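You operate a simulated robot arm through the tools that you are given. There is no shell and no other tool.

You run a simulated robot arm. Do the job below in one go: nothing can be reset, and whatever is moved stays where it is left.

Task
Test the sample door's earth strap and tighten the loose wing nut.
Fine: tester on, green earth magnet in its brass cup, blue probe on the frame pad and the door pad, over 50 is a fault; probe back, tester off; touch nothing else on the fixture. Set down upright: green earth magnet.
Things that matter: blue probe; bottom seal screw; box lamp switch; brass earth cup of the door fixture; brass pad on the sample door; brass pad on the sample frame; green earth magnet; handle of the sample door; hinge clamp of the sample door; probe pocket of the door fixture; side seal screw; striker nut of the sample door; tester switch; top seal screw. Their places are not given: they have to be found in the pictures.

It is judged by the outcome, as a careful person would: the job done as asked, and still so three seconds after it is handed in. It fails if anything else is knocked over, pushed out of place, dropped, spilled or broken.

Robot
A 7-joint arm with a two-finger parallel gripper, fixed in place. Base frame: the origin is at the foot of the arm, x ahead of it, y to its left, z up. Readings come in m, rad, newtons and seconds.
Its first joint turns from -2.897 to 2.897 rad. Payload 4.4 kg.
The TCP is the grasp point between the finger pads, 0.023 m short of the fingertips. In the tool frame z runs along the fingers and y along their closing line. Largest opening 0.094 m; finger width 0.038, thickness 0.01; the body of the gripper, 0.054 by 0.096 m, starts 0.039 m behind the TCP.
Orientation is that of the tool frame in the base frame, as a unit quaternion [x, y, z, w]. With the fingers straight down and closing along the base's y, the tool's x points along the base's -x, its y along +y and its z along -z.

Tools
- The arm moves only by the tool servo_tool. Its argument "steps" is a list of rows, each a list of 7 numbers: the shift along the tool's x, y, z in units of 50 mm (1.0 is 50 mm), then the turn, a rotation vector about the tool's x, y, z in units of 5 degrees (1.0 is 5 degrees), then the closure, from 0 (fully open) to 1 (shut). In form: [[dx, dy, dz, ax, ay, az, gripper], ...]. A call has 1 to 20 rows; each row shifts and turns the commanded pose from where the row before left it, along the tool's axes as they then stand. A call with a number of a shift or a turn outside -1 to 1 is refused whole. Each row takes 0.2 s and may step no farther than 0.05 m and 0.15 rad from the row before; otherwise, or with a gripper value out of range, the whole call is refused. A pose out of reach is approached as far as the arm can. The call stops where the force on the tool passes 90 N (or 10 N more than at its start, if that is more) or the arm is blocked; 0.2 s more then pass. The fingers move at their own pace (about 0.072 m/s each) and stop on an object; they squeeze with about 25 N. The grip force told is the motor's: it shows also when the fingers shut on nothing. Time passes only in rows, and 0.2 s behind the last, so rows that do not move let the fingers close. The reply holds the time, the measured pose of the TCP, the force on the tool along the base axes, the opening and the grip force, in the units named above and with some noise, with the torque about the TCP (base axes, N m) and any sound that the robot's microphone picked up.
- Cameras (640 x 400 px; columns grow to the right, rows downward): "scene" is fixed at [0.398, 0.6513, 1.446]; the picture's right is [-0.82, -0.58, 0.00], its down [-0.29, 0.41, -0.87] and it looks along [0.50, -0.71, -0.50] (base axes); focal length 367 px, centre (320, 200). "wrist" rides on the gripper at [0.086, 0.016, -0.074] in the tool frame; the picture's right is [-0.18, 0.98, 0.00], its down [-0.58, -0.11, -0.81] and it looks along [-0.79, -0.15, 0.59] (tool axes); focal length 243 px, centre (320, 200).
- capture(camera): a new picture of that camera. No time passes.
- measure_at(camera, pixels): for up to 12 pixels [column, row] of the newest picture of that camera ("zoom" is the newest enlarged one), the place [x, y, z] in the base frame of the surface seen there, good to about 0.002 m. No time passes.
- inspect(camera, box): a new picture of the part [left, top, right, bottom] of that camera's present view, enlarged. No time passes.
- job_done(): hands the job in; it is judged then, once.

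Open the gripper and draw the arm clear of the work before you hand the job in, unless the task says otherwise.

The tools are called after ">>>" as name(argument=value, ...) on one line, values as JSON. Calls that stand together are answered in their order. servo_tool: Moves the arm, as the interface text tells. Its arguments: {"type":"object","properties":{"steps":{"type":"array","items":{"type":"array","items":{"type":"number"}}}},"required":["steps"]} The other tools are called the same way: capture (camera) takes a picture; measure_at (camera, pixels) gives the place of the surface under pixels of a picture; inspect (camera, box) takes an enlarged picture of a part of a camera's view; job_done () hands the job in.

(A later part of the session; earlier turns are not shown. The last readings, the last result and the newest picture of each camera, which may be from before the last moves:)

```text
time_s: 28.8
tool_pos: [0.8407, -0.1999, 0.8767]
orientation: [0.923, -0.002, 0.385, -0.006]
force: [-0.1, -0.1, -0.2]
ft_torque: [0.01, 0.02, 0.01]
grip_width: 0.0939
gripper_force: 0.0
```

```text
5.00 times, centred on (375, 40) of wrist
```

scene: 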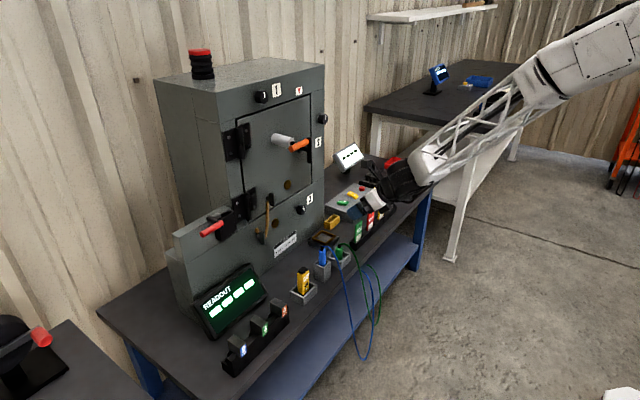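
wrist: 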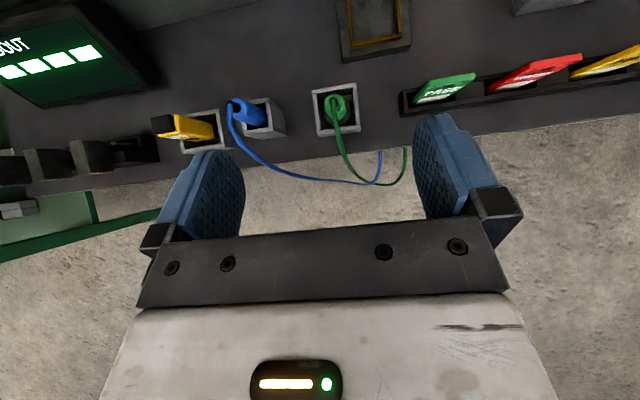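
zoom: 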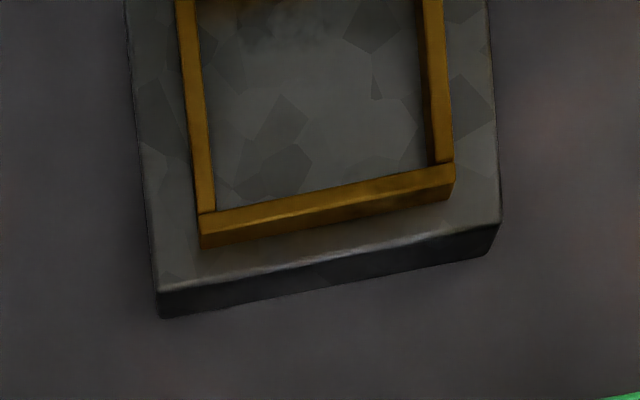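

I take a tighter zoom on the magnet to fix its centre, top height and base disc.

>>> inspect(camera="wrist", box=[310, 80, 370, 140])

>>> measure_at(camera="zoom", pixels=[[245, 180], [345, 180], [290, 125], [270, 190], [320, 190], [250, 240], [350, 240], [345, 290], [370, 240], [360, 280], [225, 260], [255, 300]])

```text
6.67 times, centred on (340, 110) of wrist
```

zoom: 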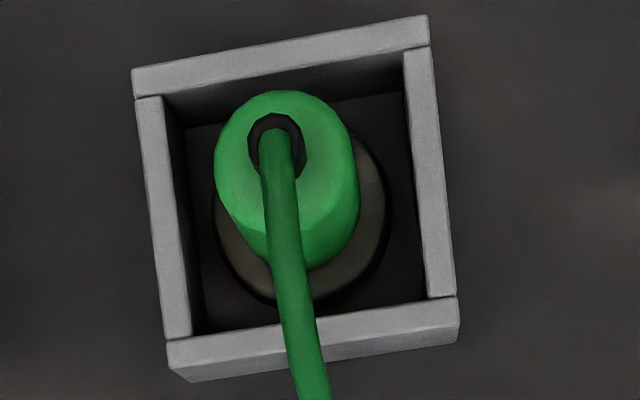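

```text
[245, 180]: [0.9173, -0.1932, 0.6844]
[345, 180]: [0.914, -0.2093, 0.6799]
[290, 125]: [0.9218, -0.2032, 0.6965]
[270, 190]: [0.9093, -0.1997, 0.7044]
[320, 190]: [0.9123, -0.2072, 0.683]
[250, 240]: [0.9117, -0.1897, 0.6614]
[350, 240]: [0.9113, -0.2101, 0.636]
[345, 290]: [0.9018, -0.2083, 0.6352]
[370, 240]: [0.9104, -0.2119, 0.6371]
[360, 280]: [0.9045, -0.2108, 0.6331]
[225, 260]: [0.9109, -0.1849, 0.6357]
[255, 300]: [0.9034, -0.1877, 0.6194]
```

The magnet's axis is near (0.912, −0.200), its green grip spans z≈0.636–0.684 and its holder wall tops at 0.651. I go above it at the current 45° tilt with fingers part open (≈0.06 m), straddling the cable.

>>> servo_tool(steps=[[-0.171, 0.004, 0.838, 0, 0, 0, 0.36], [-0.171, 0.004, 0.838, 0, 0, 0, 0.36], [-0.171, 0.004, 0.838, 0, 0, 0, 0.36], [0, 0, 0, 0, 0, 0, 0.36]])

>>> capture(camera="wrist")

>>> inspect(camera="scene", box=[280, 190, 400, 290])

```text
time_s: 29.8
tool_pos: [0.9119, -0.1995, 0.7695]
orientation: [0.922, -0.003, 0.386, -0.005]
force: [-0.5, 0.3, 0.2]
ft_torque: [0.03, 0.02, 0.03]
grip_width: 0.0603
gripper_force: 0.1
```

```text
taken
```

wrist: 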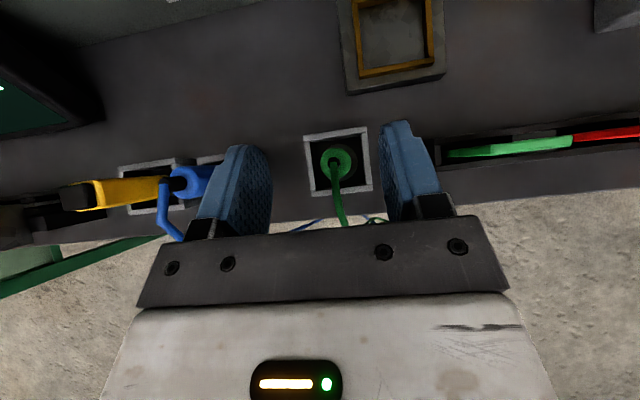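

```text
4.00 times, centred on (340, 240) of scene
```

zoom: 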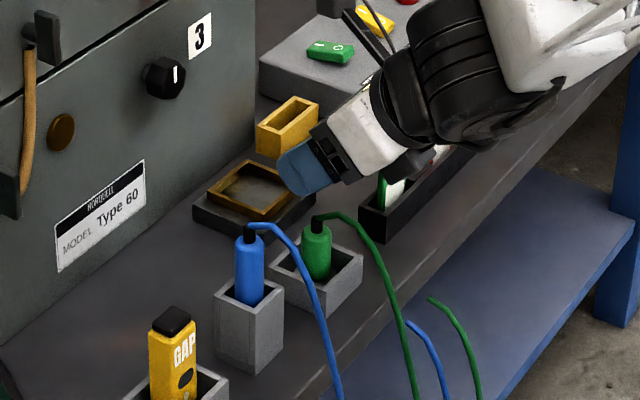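

The fingers straddle the magnet. I measure the magnet top and the cup from this view to refine both positions.

>>> inspect(camera="wrist", box=[300, 120, 380, 200])

>>> measure_at(camera="zoom", pixels=[[285, 180], [330, 180], [300, 150], [300, 200], [275, 200], [335, 200], [290, 215], [315, 170], [345, 215], [305, 135], [265, 170], [350, 180]])

>>> measure_at(camera="wrist", pixels=[[358, 72], [433, 57], [352, 10], [424, 5], [395, 30], [395, 65], [356, 40], [430, 30], [347, 92], [444, 74], [390, 10], [410, 50]])

```text
5.00 times, centred on (340, 160) of wrist
```

zoom: 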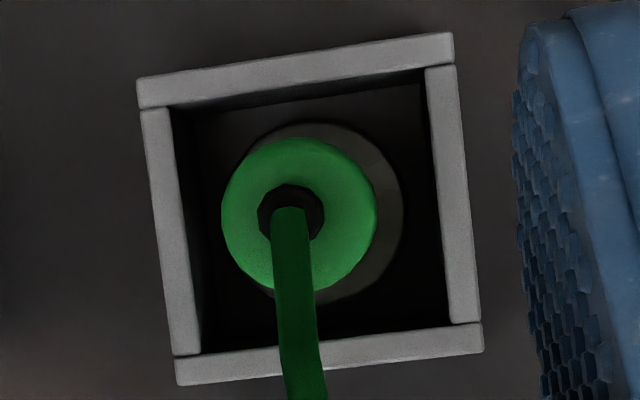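

```text
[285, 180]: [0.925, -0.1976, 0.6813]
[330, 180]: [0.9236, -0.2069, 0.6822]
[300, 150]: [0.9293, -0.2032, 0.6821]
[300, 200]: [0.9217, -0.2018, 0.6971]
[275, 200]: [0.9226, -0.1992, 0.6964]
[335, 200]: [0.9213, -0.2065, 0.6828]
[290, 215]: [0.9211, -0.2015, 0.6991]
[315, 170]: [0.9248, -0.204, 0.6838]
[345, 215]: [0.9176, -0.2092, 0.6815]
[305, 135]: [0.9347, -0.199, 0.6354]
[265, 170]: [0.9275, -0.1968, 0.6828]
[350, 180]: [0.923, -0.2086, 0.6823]
```

```text
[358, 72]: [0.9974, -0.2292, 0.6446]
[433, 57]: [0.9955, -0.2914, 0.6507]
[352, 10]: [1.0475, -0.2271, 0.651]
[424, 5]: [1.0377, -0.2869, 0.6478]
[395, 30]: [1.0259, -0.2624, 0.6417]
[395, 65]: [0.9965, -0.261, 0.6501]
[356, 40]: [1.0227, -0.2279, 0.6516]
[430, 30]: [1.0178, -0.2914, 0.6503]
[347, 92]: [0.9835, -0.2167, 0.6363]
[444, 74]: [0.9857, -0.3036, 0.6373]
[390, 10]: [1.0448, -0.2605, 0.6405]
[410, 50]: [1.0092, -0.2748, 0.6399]
```

The magnet's base is centred in the holder; estimates of x differ (0.912–0.922), so I measure the holder walls and ring edges more carefully.

>>> measure_at(camera="zoom", pixels=[[150, 90], [440, 48], [468, 335], [190, 370], [295, 68], [330, 352], [160, 230], [460, 190], [235, 210], [368, 210], [310, 280], [260, 275]])

>>> measure_at(camera="scene", pixels=[[340, 254], [339, 248], [338, 258], [341, 262], [322, 250], [322, 258], [322, 263], [331, 252], [349, 256], [345, 266]])

```text
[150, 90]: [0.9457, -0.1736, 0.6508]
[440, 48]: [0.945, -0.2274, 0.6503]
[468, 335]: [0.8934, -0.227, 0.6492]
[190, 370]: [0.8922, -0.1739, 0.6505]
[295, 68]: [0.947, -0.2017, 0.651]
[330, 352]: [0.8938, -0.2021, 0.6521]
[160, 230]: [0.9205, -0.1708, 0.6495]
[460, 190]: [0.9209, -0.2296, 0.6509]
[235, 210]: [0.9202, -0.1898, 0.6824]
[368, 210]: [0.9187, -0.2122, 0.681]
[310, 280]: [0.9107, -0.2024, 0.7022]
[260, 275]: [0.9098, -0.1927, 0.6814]
```

```text
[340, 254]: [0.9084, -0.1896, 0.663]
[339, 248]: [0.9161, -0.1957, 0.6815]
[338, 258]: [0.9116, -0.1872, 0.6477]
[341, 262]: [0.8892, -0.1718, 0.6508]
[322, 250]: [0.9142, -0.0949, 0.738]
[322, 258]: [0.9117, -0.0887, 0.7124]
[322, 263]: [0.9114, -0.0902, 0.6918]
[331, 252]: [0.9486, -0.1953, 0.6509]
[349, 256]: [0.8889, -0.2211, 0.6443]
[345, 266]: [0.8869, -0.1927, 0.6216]
```

The holder centre is (0.9195, −0.2003) with the magnet at about (0.919, −0.201); the cup centre is about (1.028, −0.260) with floor z≈0.6405. I descend over the magnet to z≈0.685.

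>>> servo_tool(steps=[[-0.378, 0.009, 0.419, 0, 0, 0, 0.36], [-0.378, 0.009, 0.419, 0, 0, 0, 0.36], [-0.378, 0.008, 0.42, 0, 0, 0, 0.36]])

>>> capture(camera="wrist")

>>> inspect(camera="scene", box=[290, 210, 390, 290])

```text
time_s: 30.6
tool_pos: [0.9165, -0.2005, 0.6859]
orientation: [0.922, -0.002, 0.386, -0.006]
force: [0.9, 0.4, 0.8]
ft_torque: [-0.01, 0.04, 0.02]
grip_width: 0.0603
gripper_force: 0.1
```

```text
taken
```

wrist: 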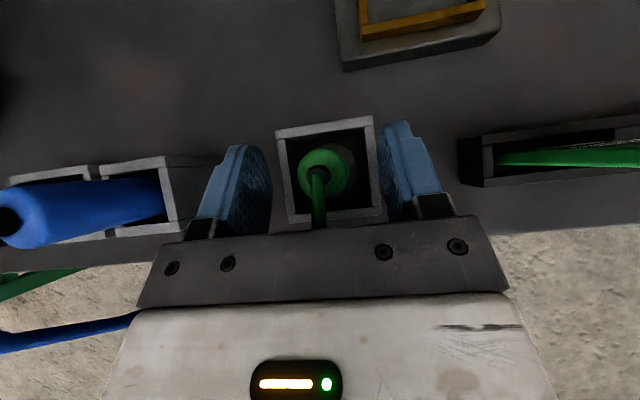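

```text
5.00 times, centred on (340, 250) of scene
```

zoom: 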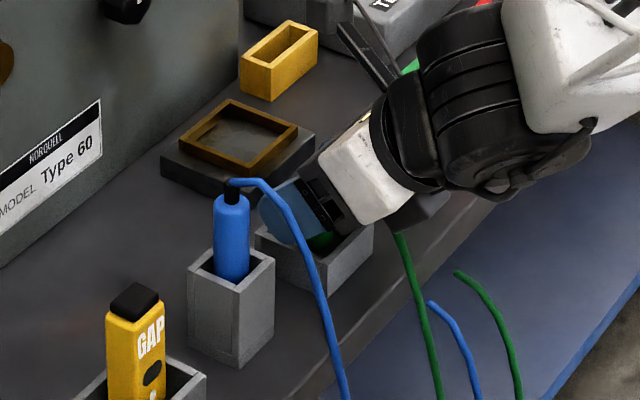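

The fingers are around the magnet with clear margins. I close on it and hold.

>>> servo_tool(steps=[[0, 0, 0, 0, 0, 0, 1], [0, 0, 0, 0, 0, 0, 1], [0, 0, 0, 0, 0, 0, 1], [0, 0, 0, 0, 0, 0, 1]])

>>> capture(camera="wrist")

```text
time_s: 31.6
tool_pos: [0.9159, -0.2007, 0.6854]
orientation: [0.922, -0.003, 0.386, -0.006]
force: [0.7, -1.7, 2.5]
ft_torque: [-0.17, 0.01, 0.03]
grip_width: 0.0253
gripper_force: 25.1
```

```text
taken
```

wrist: 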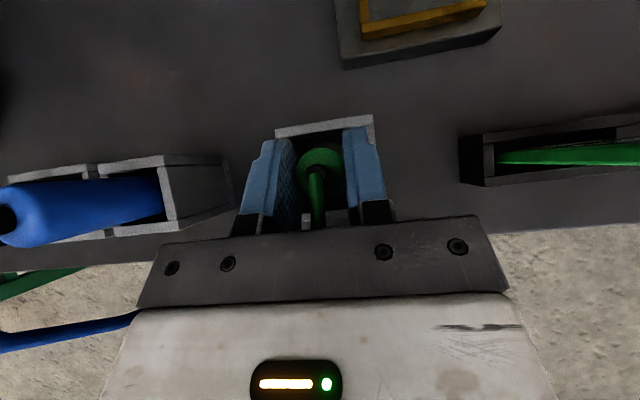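

It holds at 0.0253 m. I lift it straight up by about 7 cm.

>>> servo_tool(steps=[[0.142, 0, -0.14, 0, 0, 0, 1], [0.142, 0, -0.14, 0, 0, 0, 1], [0.142, 0, -0.14, 0, 0, 0, 1], [0.142, 0, -0.14, 0, 0, 0, 1], [0.142, 0, -0.14, 0, 0, 0, 1], [0.142, 0, -0.14, 0, 0, 0, 1], [0.142, 0, -0.14, 0, 0, 0, 1]])

>>> inspect(camera="scene", box=[290, 200, 390, 280])

>>> capture(camera="wrist")

```text
time_s: 33.2
tool_pos: [0.9168, -0.2011, 0.756]
orientation: [0.923, -0.004, 0.385, -0.004]
force: [-0.8, 0.3, -1.0]
ft_torque: [0.04, 0.0, -0.01]
grip_width: 0.0251
gripper_force: 24.7
```

```text
5.00 times, centred on (340, 240) of scene
```

zoom: 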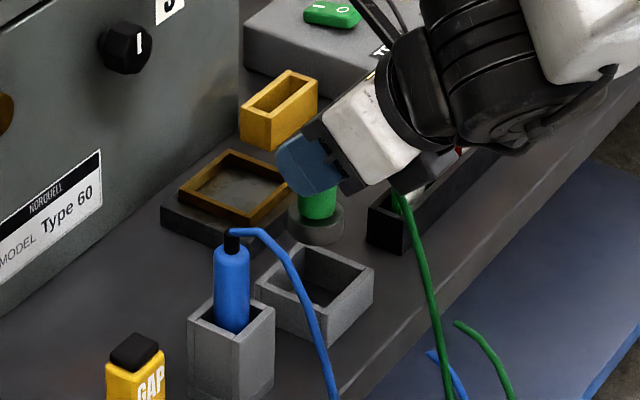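

```text
taken
```

wrist: 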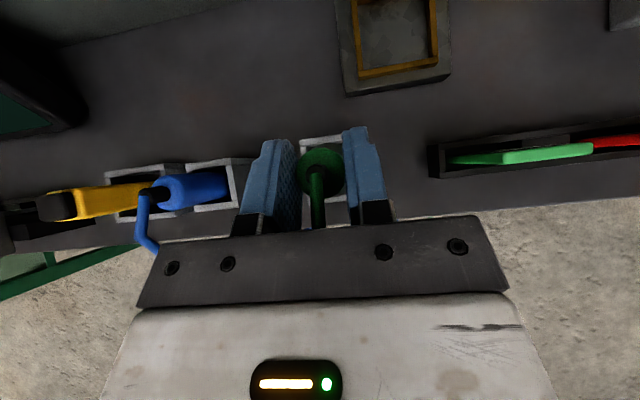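

The magnet hangs upright in the grip. I move it level to above the brass cup at (1.028, −0.260).

>>> servo_tool(steps=[[0.38, 0.295, 0.384, 0, 0, 0, 1], [0.38, 0.295, 0.384, 0, 0, 0, 1], [0.38, 0.295, 0.384, 0, 0, 0, 1], [0.38, 0.295, 0.384, 0, 0, 0, 1], [0, 0, 0, 0, 0, 0, 1]])

>>> capture(camera="wrist")

>>> inspect(camera="scene", box=[280, 190, 380, 270])

```text
time_s: 34.4
tool_pos: [1.0247, -0.2607, 0.7542]
orientation: [0.923, -0.003, 0.385, -0.005]
force: [0.2, -0.7, -2.0]
ft_torque: [0.0, 0.03, 0.01]
grip_width: 0.0256
gripper_force: 25.1
```

```text
taken
```

wrist: 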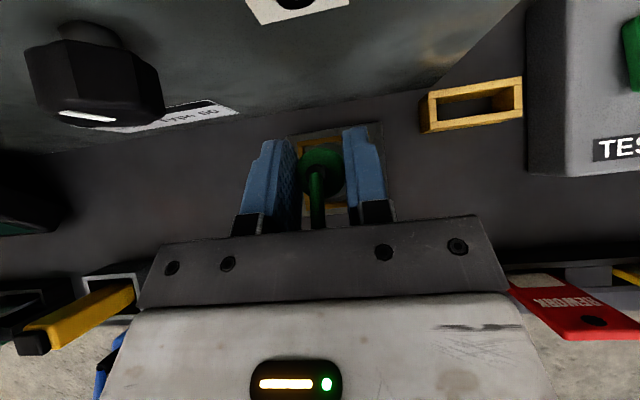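

```text
5.00 times, centred on (330, 230) of scene
```

zoom: 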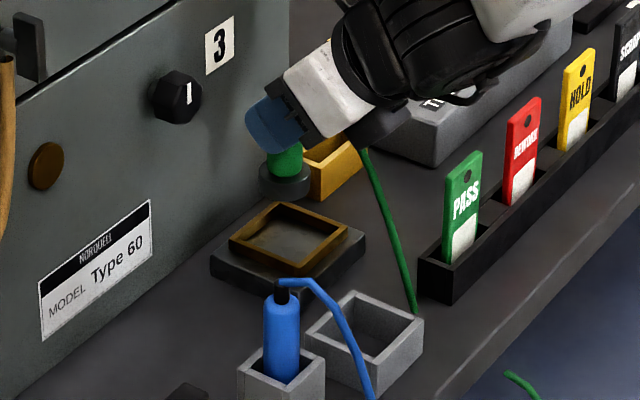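

The magnet is above the cup. I measure the ring's four sides and the magnet's base disc to check alignment before lowering.

>>> measure_at(camera="zoom", pixels=[[236, 243], [281, 206], [345, 240], [302, 272], [255, 223], [315, 222], [270, 258], [325, 258], [284, 185], [284, 160], [265, 185], [290, 242]])

>>> inspect(camera="wrist", box=[270, 110, 400, 230])

```text
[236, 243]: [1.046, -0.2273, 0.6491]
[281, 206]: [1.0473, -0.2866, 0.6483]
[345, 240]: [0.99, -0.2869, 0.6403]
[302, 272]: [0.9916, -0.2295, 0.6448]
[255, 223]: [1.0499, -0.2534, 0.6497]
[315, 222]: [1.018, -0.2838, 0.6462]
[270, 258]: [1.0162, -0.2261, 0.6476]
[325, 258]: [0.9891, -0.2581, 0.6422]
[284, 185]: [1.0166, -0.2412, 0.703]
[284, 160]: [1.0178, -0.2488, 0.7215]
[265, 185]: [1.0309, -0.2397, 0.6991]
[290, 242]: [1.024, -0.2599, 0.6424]
```

```text
3.33 times, centred on (335, 170) of wrist
```

zoom: 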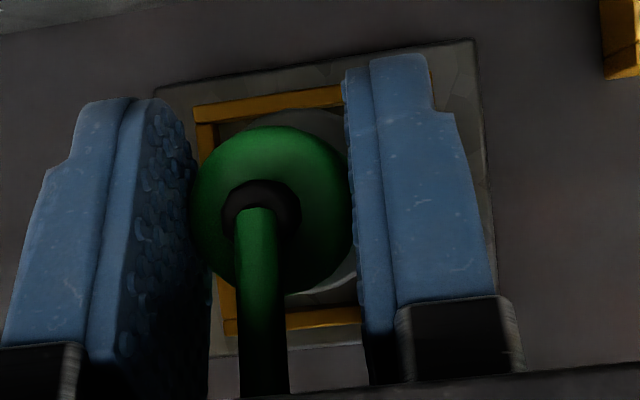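

I measure ring walls and the magnet's base in this wrist zoom too.

>>> measure_at(camera="zoom", pixels=[[270, 108], [320, 318], [206, 145], [226, 310], [300, 118], [345, 280], [330, 95], [220, 104], [270, 140], [200, 220], [345, 200], [230, 270]])

```text
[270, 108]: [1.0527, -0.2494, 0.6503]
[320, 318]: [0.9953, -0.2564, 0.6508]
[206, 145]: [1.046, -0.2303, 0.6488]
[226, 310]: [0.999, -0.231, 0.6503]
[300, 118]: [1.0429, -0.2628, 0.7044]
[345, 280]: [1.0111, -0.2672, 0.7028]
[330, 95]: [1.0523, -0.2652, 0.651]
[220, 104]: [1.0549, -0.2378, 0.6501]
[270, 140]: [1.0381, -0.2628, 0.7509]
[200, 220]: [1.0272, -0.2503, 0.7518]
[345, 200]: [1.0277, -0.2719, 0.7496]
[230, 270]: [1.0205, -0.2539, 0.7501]
```

The magnet is at about (1.027, −0.261) and the cup centre at about (1.024, −0.259), well within the ring. I shift that small bit and lower 40 mm, then 2 mm steps toward the floor.

>>> servo_tool(steps=[[-0.203, -0.013, 0.173, 0, 0, 0, 1], [-0.203, -0.013, 0.173, 0, 0, 0, 1], [-0.203, -0.013, 0.173, 0, 0, 0, 1], [-0.0284, 0, 0.0281, 0, 0, 0, 1], [-0.0284, 0, 0.0281, 0, 0, 0, 1], [-0.0284, 0, 0.0281, 0, 0, 0, 1]])

>>> inspect(camera="scene", box=[280, 200, 380, 280])

```text
time_s: 35.8
tool_pos: [1.0209, -0.2571, 0.7089]
orientation: [0.923, -0.003, 0.385, -0.005]
force: [0.3, -0.4, -1.4]
ft_torque: [0.01, 0.02, 0.04]
grip_width: 0.0252
gripper_force: 25.7
```

```text
5.00 times, centred on (330, 240) of scene
```

zoom: 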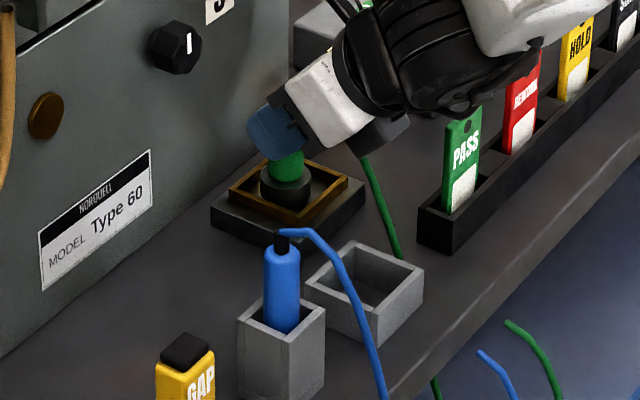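

The base disc is inside the brass ring with about 2–3 mm left. I lower in 1.5 mm steps until the force shows contact.

>>> servo_tool(steps=[[-0.0213, 0, 0.0211, 0, 0, 0, 1], [-0.0213, 0, 0.0211, 0, 0, 0, 1], [0, 0, 0, 0, 0, 0, 1]])

```text
time_s: 36.6
tool_pos: [1.0218, -0.2588, 0.7055]
orientation: [0.923, -0.003, 0.385, -0.005]
force: [-1.6, 0.0, 6.3]
ft_torque: [-0.07, 0.09, 0.0]
grip_width: 0.0254
gripper_force: 24.6
```

Contact shows as about 6 N upward, so the magnet stands on the cup floor. I open the fingers part way and let it settle.

>>> servo_tool(steps=[[0, 0, 0, 0, 0, 0, 0.65], [0, 0, 0, 0, 0, 0, 0.5], [0, 0, 0, 0, 0, 0, 0.4], [0, 0, 0, 0, 0, 0, 0.36]])

>>> capture(camera="wrist")

>>> inspect(camera="scene", box=[280, 200, 380, 280])

```text
time_s: 37.6
tool_pos: [1.0218, -0.2579, 0.7062]
orientation: [0.923, -0.003, 0.386, -0.005]
force: [0.2, 0.2, 0.6]
ft_torque: [-0.03, 0.01, 0.04]
grip_width: 0.0601
gripper_force: 0.1
```

```text
taken
```

wrist: 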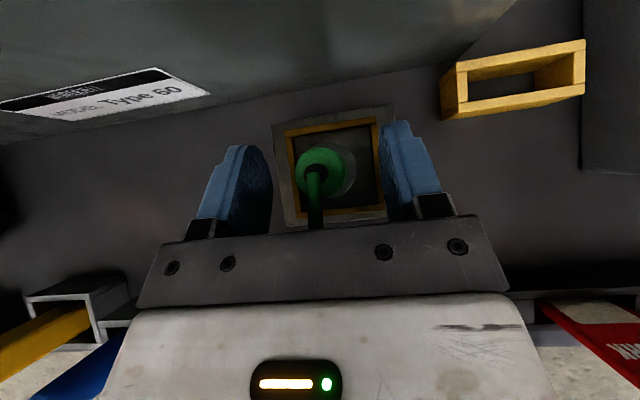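

```text
5.00 times, centred on (330, 240) of scene
```

zoom: 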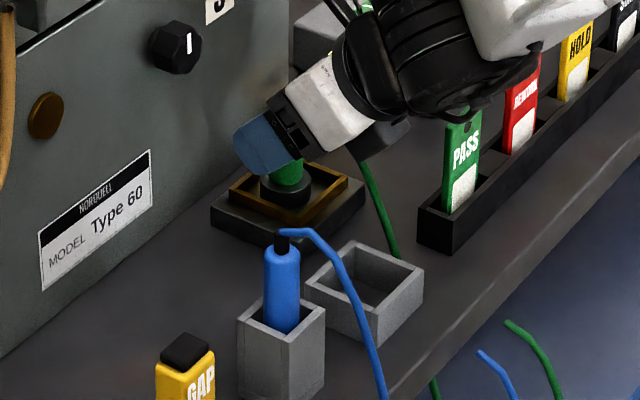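

The magnet stands upright in the brass cup. I lift straight off, then move over toward the probe and turn the tool straight down.

>>> servo_tool(steps=[[0.237, 0, -0.2345, 0, 0, 0, 0.3], [0.474, 0, -0.469, 0, 0, 0, 0.3], [0.474, 0, -0.469, 0, 0, 0, 0.3], [0.237, 0, -0.2345, 0, 0, 0, 0.3], [-0.181, -0.672, -0.552, 0, 0, 0, 0], [-0.181, -0.672, -0.552, 0, 0, 0, 0], [-0.181, -0.672, -0.552, 0, 0, 0, 0], [-0.181, -0.672, -0.552, 0, 0, 0, 0], [-0.181, -0.672, -0.552, 0, 0, 0, 0], [0, 0, 0, 0, -0.908, 0, 0], [0, 0, 0, 0, -0.908, 0, 0], [0, 0, 0, 0, -0.908, 0, 0], [0, 0, 0, 0, -0.908, 0, 0], [0, 0, 0, 0, -0.908, 0, 0], [0, 0, 0, 0, -0.908, 0, 0], [0, 0, 0, 0, -0.908, 0, 0], [0, 0, 0, 0, -0.908, 0, 0], [0, 0, 0, 0, -0.908, 0, 0], [0, 0, 0, 0, -0.908, 0, 0]])

>>> capture(camera="wrist")

>>> capture(camera="scene")

```text
time_s: 41.6
tool_pos: [0.8937, -0.0914, 0.8769]
orientation: [1.0, 0.002, 0.0, -0.01]
force: [-0.8, 0.2, 0.2]
ft_torque: [0.03, -0.02, -0.01]
grip_width: 0.0938
gripper_force: 0.1
out of reach, approached as far as the arm can: row 12
```

```text
taken
```

wrist: 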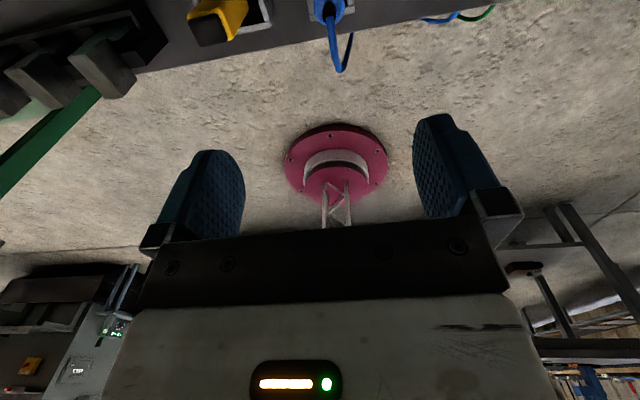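

```text
taken
```

scene: 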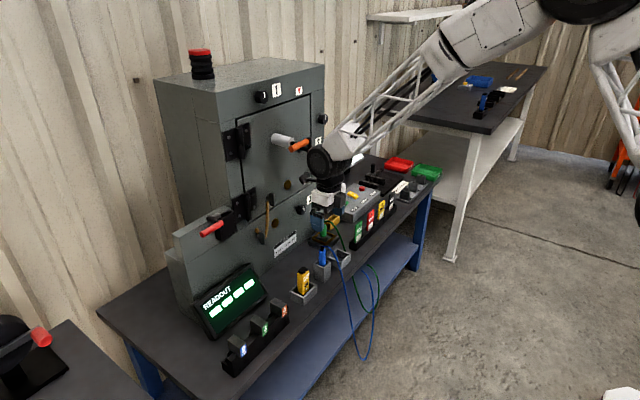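

The roll joint is right at its limit here (camera fully opposite). The probe is round, so I turn back 20° about the tool axis for slack and look at it.

>>> servo_tool(steps=[[0, 0, 0, 0, 0, -1, 0], [0, 0, 0, 0, 0, -1, 0], [0, 0, 0, 0, 0, -1, 0], [0, 0, 0, 0, 0, -1, 0], [0.3, -0.2, 0, 0, 0, 0, 0]])

>>> capture(camera="wrist")

>>> inspect(camera="scene", box=[290, 200, 370, 290])

```text
time_s: 42.8
tool_pos: [0.9044, -0.0756, 0.8771]
orientation: [0.985, 0.174, 0.001, -0.006]
force: [-0.4, 0.0, -0.3]
ft_torque: [0.0, -0.01, 0.0]
grip_width: 0.094
gripper_force: 0.1
```

```text
taken
```

wrist: 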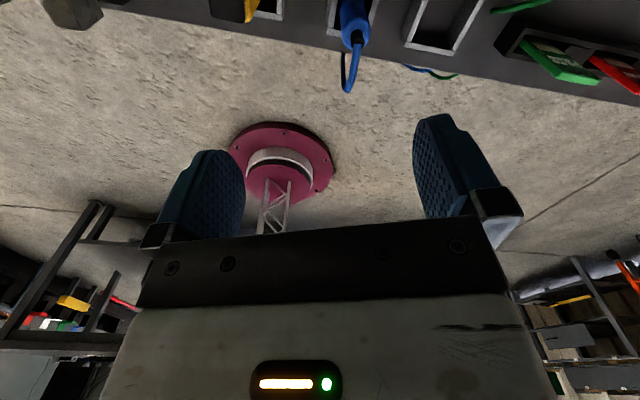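

```text
4.44 times, centred on (330, 245) of scene
```

zoom: 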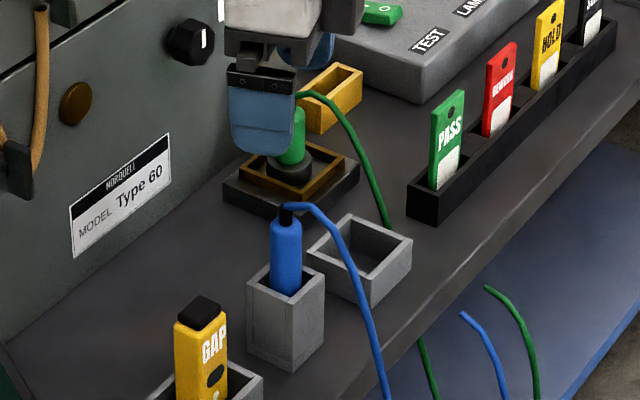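

I measure the probe body, cap and pocket rim in this zoom.

>>> measure_at(camera="zoom", pixels=[[286, 255], [274, 255], [298, 255], [286, 235], [286, 213], [250, 280], [266, 268], [320, 271], [290, 297], [305, 284], [270, 290], [312, 262]])

>>> inspect(camera="wrist", box=[310, 0, 410, 100])

```text
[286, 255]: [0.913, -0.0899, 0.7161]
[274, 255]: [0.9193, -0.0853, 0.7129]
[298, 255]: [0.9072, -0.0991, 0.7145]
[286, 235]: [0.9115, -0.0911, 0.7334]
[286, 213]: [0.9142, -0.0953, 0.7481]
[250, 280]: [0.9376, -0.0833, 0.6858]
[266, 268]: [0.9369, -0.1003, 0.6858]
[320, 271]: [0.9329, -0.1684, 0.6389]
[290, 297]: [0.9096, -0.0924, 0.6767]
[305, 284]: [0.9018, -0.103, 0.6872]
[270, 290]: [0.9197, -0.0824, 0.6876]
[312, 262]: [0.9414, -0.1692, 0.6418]
```

```text
4.00 times, centred on (360, 50) of wrist
```

zoom: 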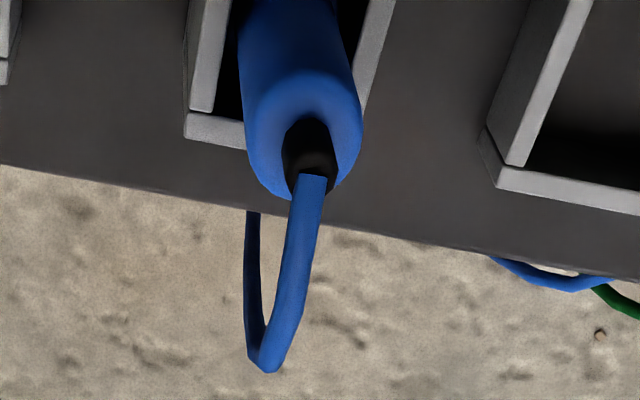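

The pocket and probe axis come out at about (0.9195, −0.100), the probe body top at z≈0.735 and the pocket rim at 0.686. I move above it with fingers open 0.06 m.

>>> servo_tool(steps=[[0.039, 0.187, 0.667, 0, 0, 0, 0.36], [0.039, 0.187, 0.667, 0, 0, 0, 0.36], [0.039, 0.187, 0.667, 0, 0, 0, 0.36], [0, 0, 0, 0, 0, 0, 0.36]])

>>> capture(camera="wrist")

>>> inspect(camera="scene", box=[280, 200, 370, 290])

```text
time_s: 43.8
tool_pos: [0.9198, -0.0988, 0.7748]
orientation: [0.985, 0.175, 0.0, -0.007]
force: [0.9, -0.4, 0.6]
ft_torque: [-0.01, 0.01, 0.04]
grip_width: 0.0604
gripper_force: 0.0
```

```text
taken
```

wrist: 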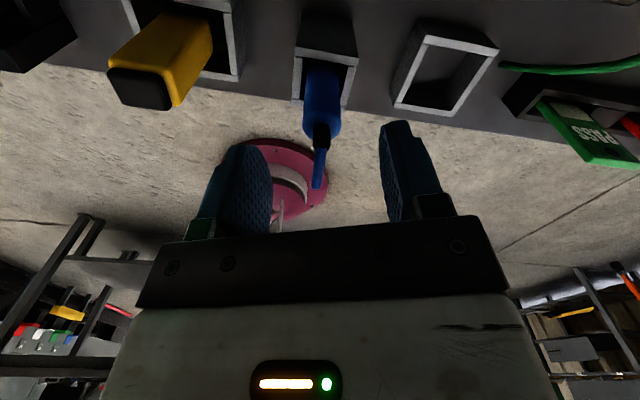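

```text
4.44 times, centred on (325, 245) of scene
```

zoom: 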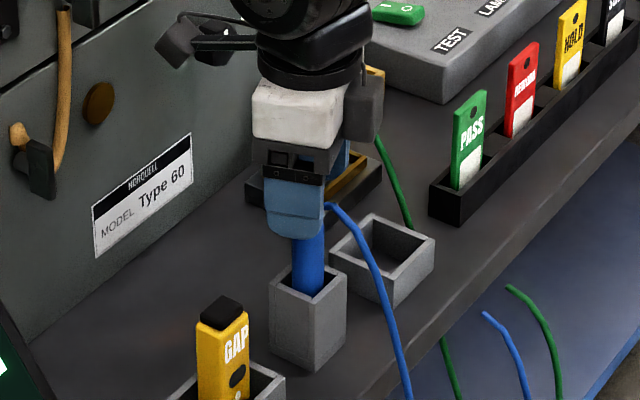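

Aligned well. The camera housing (zoom (175,45)) is on the box side, so I check how near it is to the box face before going down.

>>> measure_at(camera="zoom", pixels=[[165, 55], [175, 30], [185, 45], [195, 25], [220, 45], [290, 250], [310, 262], [285, 225], [320, 215], [345, 100], [270, 110], [365, 120]])

```text
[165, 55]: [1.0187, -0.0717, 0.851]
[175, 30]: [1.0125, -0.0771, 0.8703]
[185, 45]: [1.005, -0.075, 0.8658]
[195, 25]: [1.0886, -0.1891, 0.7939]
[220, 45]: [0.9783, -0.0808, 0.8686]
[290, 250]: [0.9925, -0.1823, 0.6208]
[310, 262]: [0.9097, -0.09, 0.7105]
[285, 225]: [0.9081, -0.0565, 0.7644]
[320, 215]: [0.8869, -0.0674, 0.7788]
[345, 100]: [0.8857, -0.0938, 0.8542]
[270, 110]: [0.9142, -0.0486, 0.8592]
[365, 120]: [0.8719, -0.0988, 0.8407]
```

The camera housing reaches only x≈1.02, clear of everything. I lower to z≈0.722 and close on the probe body.

>>> servo_tool(steps=[[0, 0.01, 0.53, 0, 0, 0, 0.36], [0, 0.01, 0.53, 0, 0, 0, 0.36], [0, 0, 0, 0, 0, 0, 0.36]])

>>> capture(camera="wrist")

>>> inspect(camera="scene", box=[280, 200, 370, 290])

```text
time_s: 44.6
tool_pos: [0.9198, -0.0993, 0.7224]
orientation: [0.985, 0.173, 0.0, -0.006]
force: [-0.4, -0.4, 0.2]
ft_torque: [0.0, -0.02, -0.01]
grip_width: 0.0601
gripper_force: 0.1
```

```text
taken
```

wrist: 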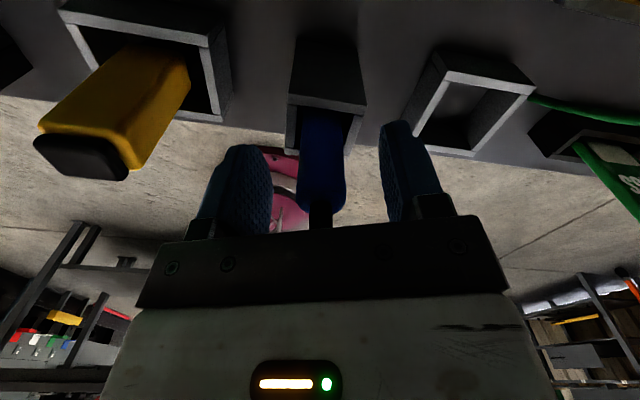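

```text
4.44 times, centred on (325, 245) of scene
```

zoom: 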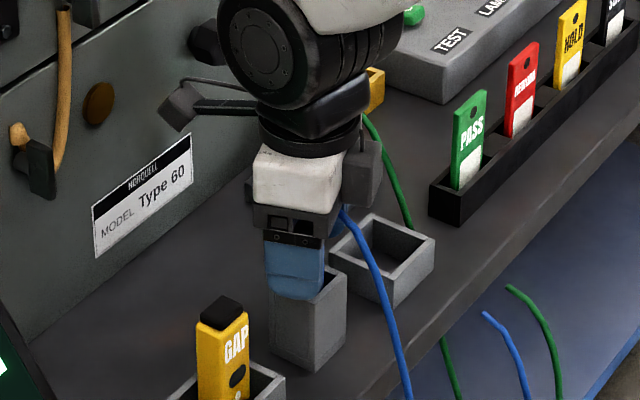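

The probe is between the fingers, tips just above the pocket rim. I close and hold.

>>> servo_tool(steps=[[0, 0, 0, 0, 0, 0, 1], [0, 0, 0, 0, 0, 0, 1], [0, 0, 0, 0, 0, 0, 1], [0, 0, 0, 0, 0, 0, 1]])

```text
time_s: 45.6
tool_pos: [0.9188, -0.099, 0.721]
orientation: [0.985, 0.173, 0.001, -0.006]
force: [0.1, -0.9, 0.4]
ft_torque: [0.03, 0.02, -0.03]
grip_width: 0.0214
gripper_force: 24.6
```

Held at 0.0214 m. I lift the probe straight out by 9 cm.

>>> servo_tool(steps=[[0, 0, -0.3, 0, 0, 0, 1], [0, 0, -0.5, 0, 0, 0, 1], [0, 0, -0.5, 0, 0, 0, 1], [0, 0, -0.5, 0, 0, 0, 1]])

>>> inspect(camera="scene", box=[280, 190, 370, 280])

>>> capture(camera="wrist")

```text
time_s: 46.6
tool_pos: [0.9202, -0.1001, 0.812]
orientation: [0.985, 0.173, 0.0, -0.007]
force: [0.2, 0.4, -1.2]
ft_torque: [-0.02, 0.0, -0.06]
grip_width: 0.0216
gripper_force: 24.4
```

```text
4.44 times, centred on (325, 235) of scene
```

zoom: 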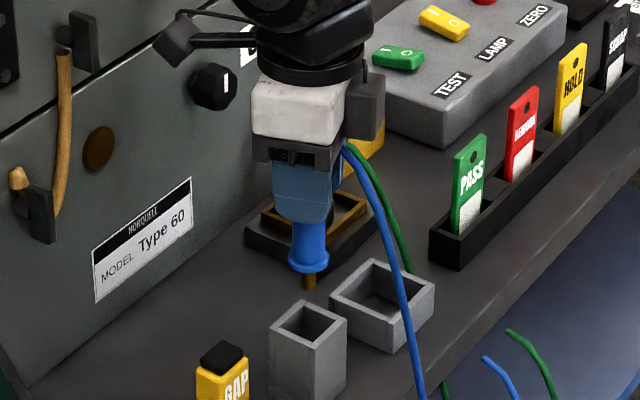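

```text
taken
```

wrist: 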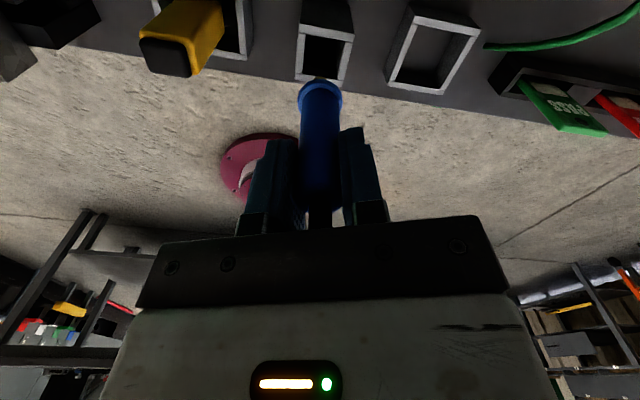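

The probe is out, showing a flange at zoom (309,262) and brass tip at (309,285). I measure the tip to know how far it reaches beyond the grip.

>>> measure_at(camera="zoom", pixels=[[309, 287], [309, 280], [309, 265], [309, 240], [330, 175], [300, 340], [98, 147], [210, 85]])

```text
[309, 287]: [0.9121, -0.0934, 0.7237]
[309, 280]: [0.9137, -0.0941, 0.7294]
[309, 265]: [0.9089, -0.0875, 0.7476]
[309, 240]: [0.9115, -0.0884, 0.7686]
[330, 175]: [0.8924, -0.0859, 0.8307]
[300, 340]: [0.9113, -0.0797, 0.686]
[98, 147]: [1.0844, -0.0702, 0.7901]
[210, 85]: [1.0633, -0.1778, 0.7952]
```

The tip reaches 0.090 m beyond the TCP. I back off a little, raise, and tilt the tool 90° forward so the probe points at the box.

>>> servo_tool(steps=[[-0.47, -0.171, -0.5, 0, 0, 0, 1], [-0.47, -0.171, -0.5, 0, 0, 0, 1], [0, 0, 0, -0.342, 0.94, 0, 1], [0, 0, 0, -0.342, 0.94, 0, 1], [0, 0, 0, -0.342, 0.94, 0, 1], [0, 0, 0, -0.342, 0.94, 0, 1], [0, 0, 0, -0.342, 0.94, 0, 1], [0, 0, 0, -0.342, 0.94, 0, 1], [0, 0, 0, -0.342, 0.94, 0, 1], [0, 0, 0, -0.342, 0.94, 0, 1], [0, 0, 0, -0.342, 0.94, 0, 1], [0, 0, 0, -0.342, 0.94, 0, 1]])

>>> capture(camera="scene")

>>> capture(camera="wrist")

```text
time_s: 49.2
tool_pos: [0.8706, -0.1009, 0.8535]
orientation: [0.895, 0.154, 0.414, 0.068]
force: [-0.6, 0.0, 6.5]
ft_torque: [0.0, 0.32, -0.02]
grip_width: 0.0215
gripper_force: 25.0
```

```text
taken
```

scene: 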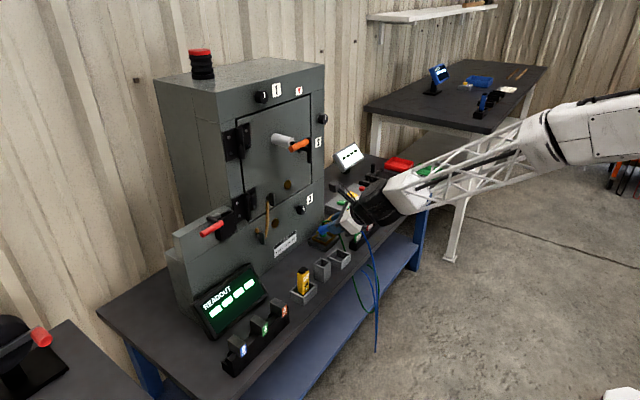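

```text
taken
```

wrist: 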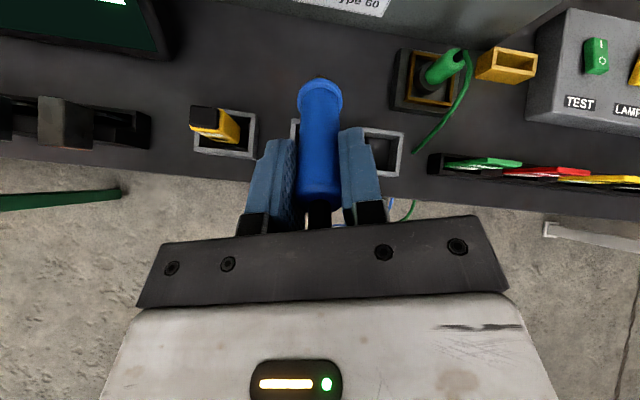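

The reading shows about 6.5 N upward and the TCP sits a bit low. I wait one row and re-read, and look closer at the gripper from the scene camera.

>>> servo_tool(steps=[[0, 0, 0, 0, 0, 0, 1], [0, 0, 0, 0, 0, 0, 1]])

>>> inspect(camera="scene", box=[300, 170, 420, 290])

```text
time_s: 49.8
tool_pos: [0.8697, -0.0999, 0.8626]
orientation: [0.893, 0.154, 0.418, 0.068]
force: [-0.4, 0.9, -0.6]
ft_torque: [0.01, 0.03, 0.03]
grip_width: 0.0217
gripper_force: 25.0
```

```text
3.33 times, centred on (360, 230) of scene
```

zoom: 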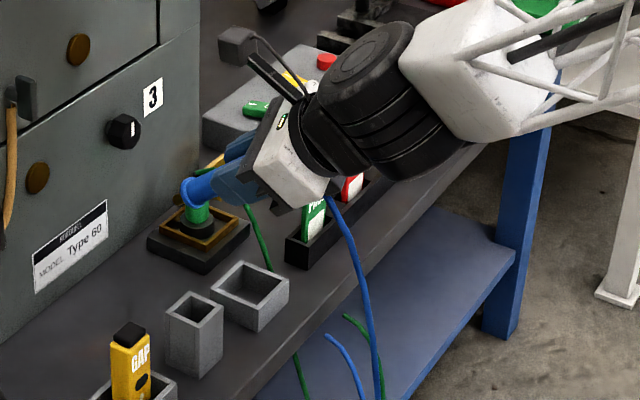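

That was only a transient; forces are zero now. I finish the tilt to 90°.

>>> servo_tool(steps=[[0, 0, 0, -0.342, 0.94, 0, 1], [0, 0, 0, -0.342, 0.94, 0, 1], [0, 0, 0, -0.342, 0.94, 0, 1], [0, 0, 0, -0.342, 0.94, 0, 1], [0, 0, 0, -0.342, 0.94, 0, 1], [0, 0, 0, -0.342, 0.94, 0, 1], [0, 0, 0, -0.342, 0.94, 0, 1], [0, 0, 0, -0.342, 0.94, 0, 1], [0, 0, 0, 0, 0, 0, 1]])

>>> capture(camera="wrist")

>>> capture(camera="scene")

```text
time_s: 51.8
tool_pos: [0.8684, -0.1071, 0.8632]
orientation: [0.715, 0.127, 0.68, 0.102]
force: [0.4, -0.3, -0.1]
ft_torque: [-0.01, 0.03, 0.01]
grip_width: 0.0216
gripper_force: 24.4
out of reach, approached as far as the arm can: row 2, 8
```

```text
taken
```

wrist: 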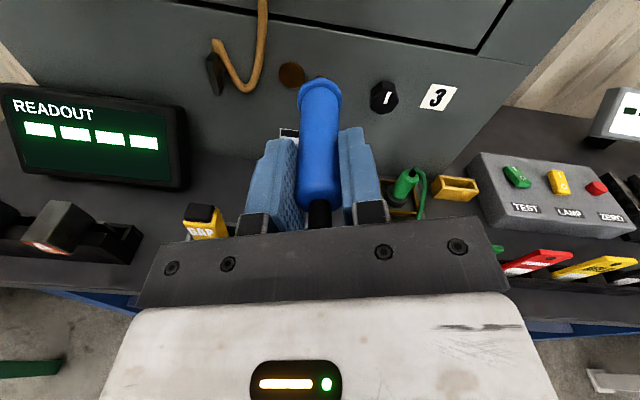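

```text
taken
```

scene: 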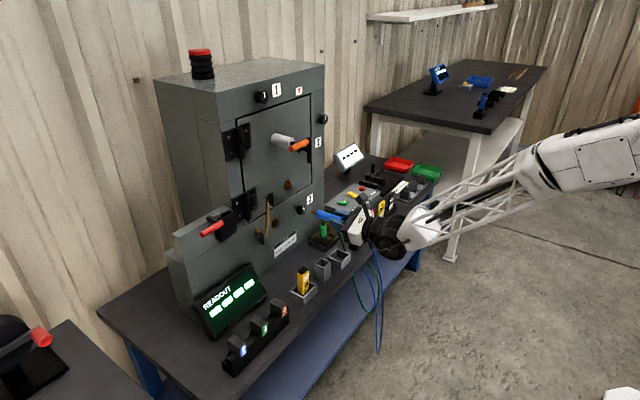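

The tool is at about 87° tilt, near a joint limit. I roll it back 15° for slack (the probe is round) and re-check.

>>> servo_tool(steps=[[0, 0, 0, 0, 0, -1, 1], [0, 0, 0, 0, 0, -1, 1], [0, 0, 0, 0, 0, -1, 1], [0, 0, 0, 0, 0, 0, 1]])

>>> inspect(camera="scene", box=[250, 170, 370, 270])

```text
time_s: 52.8
tool_pos: [0.869, -0.109, 0.8633]
orientation: [0.692, 0.219, 0.661, 0.19]
force: [-0.5, 0.4, -0.6]
ft_torque: [0.03, -0.02, 0.0]
grip_width: 0.0215
gripper_force: 24.8
```

```text
4.00 times, centred on (310, 220) of scene
```

zoom: 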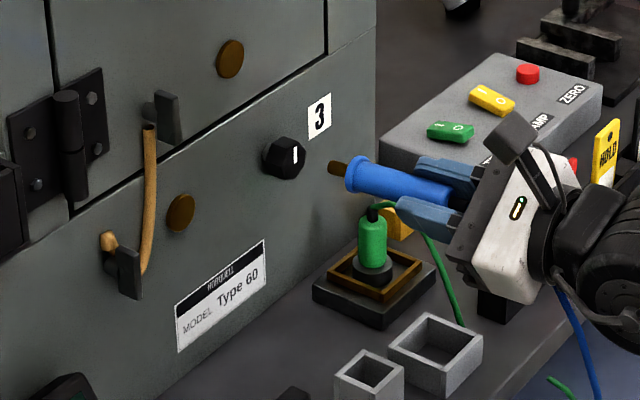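

The scene zoom shows the brass tip at (332,167), the frame pad at (180,212) and the door pad at (229,58). I measure these.

>>> measure_at(camera="zoom", pixels=[[333, 167], [342, 169], [352, 172], [390, 183], [420, 190], [180, 212], [229, 58], [175, 205], [186, 220], [285, 158], [163, 115], [125, 270]])

```text
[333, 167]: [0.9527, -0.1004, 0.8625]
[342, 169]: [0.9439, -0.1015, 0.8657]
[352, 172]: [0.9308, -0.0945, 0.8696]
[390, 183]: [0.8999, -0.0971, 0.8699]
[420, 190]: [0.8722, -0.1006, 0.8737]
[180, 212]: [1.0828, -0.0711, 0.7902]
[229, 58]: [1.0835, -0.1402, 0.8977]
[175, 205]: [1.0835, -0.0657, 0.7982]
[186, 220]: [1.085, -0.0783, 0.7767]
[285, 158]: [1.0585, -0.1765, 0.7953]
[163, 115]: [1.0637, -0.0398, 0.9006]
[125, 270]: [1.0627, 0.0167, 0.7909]
```

The tip is near (0.957, −0.10, 0.862), consistent with 0.09 m reach. I square up the axis and move so the tip stands about 4 cm in front of the frame pad at (1.0845, −0.0745, 0.7865).

>>> servo_tool(steps=[[0, 0, 0, -0.6, 0.344, 0, 1], [0, 0, 0, 0, 0, 0, 1], [-0.298, -0.476, 0.573, 0, 0, 0, 1], [-0.298, -0.476, 0.573, 0, 0, 0, 1], [-0.298, -0.476, 0.573, 0, 0, 0, 1], [0, 0, 0, 0, 0, 0, 1]])

>>> inspect(camera="scene", box=[230, 180, 350, 280])

>>> capture(camera="wrist")

```text
time_s: 54.2
tool_pos: [0.9251, -0.1378, 0.8218]
orientation: [0.676, 0.211, 0.677, 0.2]
force: [-0.1, -0.6, 0.4]
ft_torque: [-0.04, 0.04, -0.01]
grip_width: 0.0215
gripper_force: 25.3
out of reach, approached as far as the arm can: row 1, 3, 4, 5
```

```text
4.00 times, centred on (290, 230) of scene
```

zoom: 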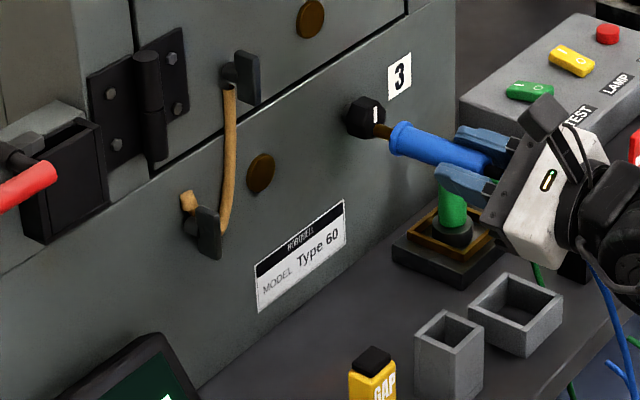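

```text
taken
```

wrist: 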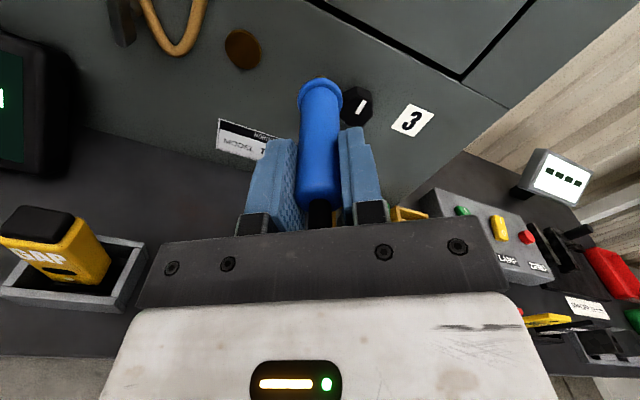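

The arm stopped short at (0.925, −0.138, 0.822) because of a joint limit near a straight wrist; nothing is touching. I look at the arm's posture before choosing another roll.

>>> capture(camera="scene")

>>> measure_at(camera="scene", pixels=[[400, 235], [420, 225], [450, 205], [500, 180], [540, 150], [600, 150], [380, 235], [365, 230]])

```text
taken
```

scene: 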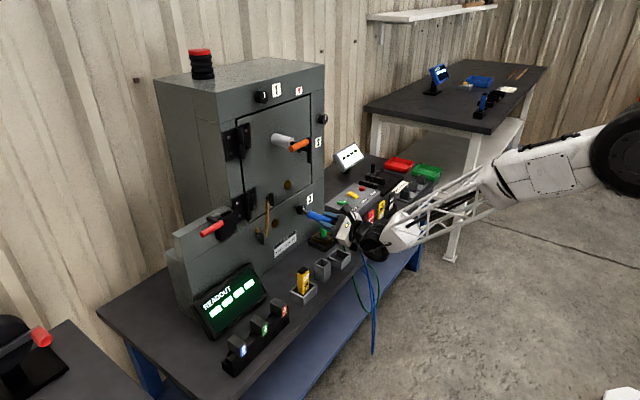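

```text
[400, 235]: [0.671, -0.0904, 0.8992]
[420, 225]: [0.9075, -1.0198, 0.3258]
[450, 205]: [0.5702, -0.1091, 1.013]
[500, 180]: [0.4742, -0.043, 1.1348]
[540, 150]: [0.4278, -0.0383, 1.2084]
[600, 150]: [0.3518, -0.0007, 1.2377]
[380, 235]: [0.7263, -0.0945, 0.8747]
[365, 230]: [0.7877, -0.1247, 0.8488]
```

The forearm slopes 46° so the wrist itself is fine; it's the roll joint that is at its end. I back off from the box, roll back another 45°, and check.

>>> servo_tool(steps=[[0, 0, -0.6, 0, 0, 0, 1], [0, 0, -0.6, 0, 0, 0, 1], [0, 0, 0, 0, 0, -1, 1], [0, 0, 0, 0, 0, -1, 1], [0, 0, 0, 0, 0, -1, 1], [0, 0, 0, 0, 0, -1, 1], [0, 0, 0, 0, 0, -1, 1], [0, 0, 0, 0, 0, -1, 1], [0, 0, 0, 0, 0, -1, 1], [0, 0, 0, 0, 0, 0, 1]])

>>> inspect(camera="scene", box=[250, 170, 410, 290])

```text
time_s: 56.4
tool_pos: [0.8632, -0.1493, 0.8233]
orientation: [0.584, 0.399, 0.584, 0.399]
force: [-0.3, -0.1, 0.0]
ft_torque: [0.0, 0.04, 0.01]
grip_width: 0.0215
gripper_force: 25.3
out of reach, approached as far as the arm can: row 1
```

```text
3.33 times, centred on (330, 230) of scene
```

zoom: 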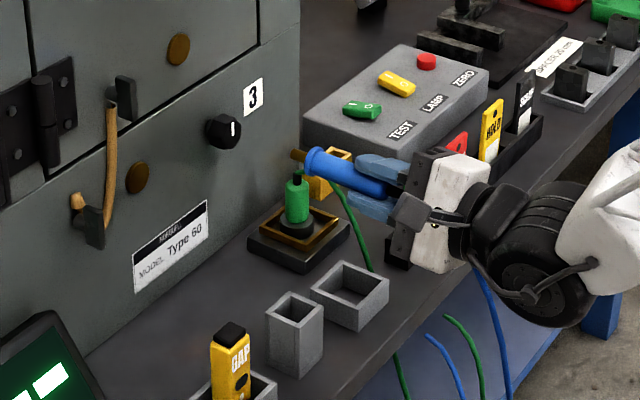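

The tool axis is now exactly along +x. I check the GAP tool's height, then move the tip in front of the frame pad.

>>> measure_at(camera="zoom", pixels=[[231, 330], [225, 335], [240, 333], [296, 155], [136, 177], [178, 48]])

>>> servo_tool(steps=[[0.376, -0.412, 0.4, 0, 0, 0, 1], [0.376, -0.412, 0.5, 0, 0, 0, 1], [0.376, -0.412, 0.5, 0, 0, 0, 1], [0, 0, 0, 0, 0, 0, 1]])

>>> inspect(camera="scene", box=[230, 180, 350, 280])

>>> capture(camera="wrist")

```text
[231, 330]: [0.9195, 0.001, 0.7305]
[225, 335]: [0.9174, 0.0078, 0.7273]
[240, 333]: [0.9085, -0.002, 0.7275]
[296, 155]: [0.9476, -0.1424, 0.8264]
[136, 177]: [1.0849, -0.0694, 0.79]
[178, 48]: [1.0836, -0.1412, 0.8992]
```

```text
time_s: 57.4
tool_pos: [0.8826, -0.1382, 0.8133]
orientation: [0.582, 0.403, 0.585, 0.395]
force: [0.4, 0.0, -1.2]
ft_torque: [-0.03, 0.02, 0.04]
grip_width: 0.0215
gripper_force: 25.3
out of reach, approached as far as the arm can: row 1, 2, 3
```

```text
4.00 times, centred on (290, 230) of scene
```

zoom: 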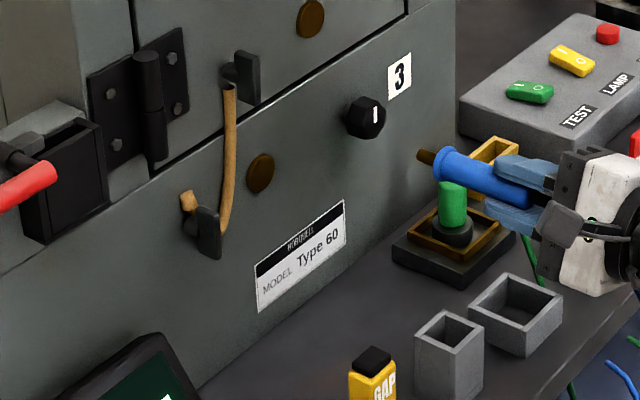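

```text
taken
```

wrist: 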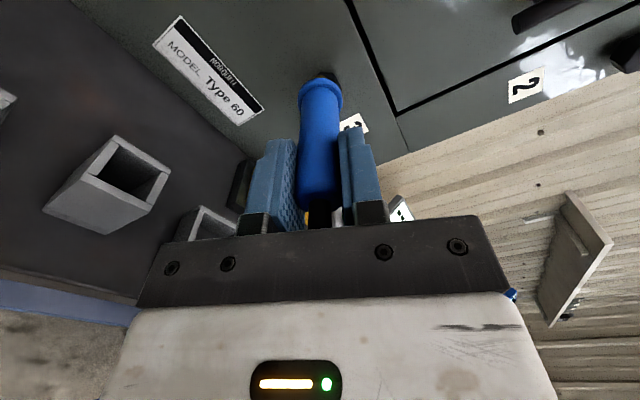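

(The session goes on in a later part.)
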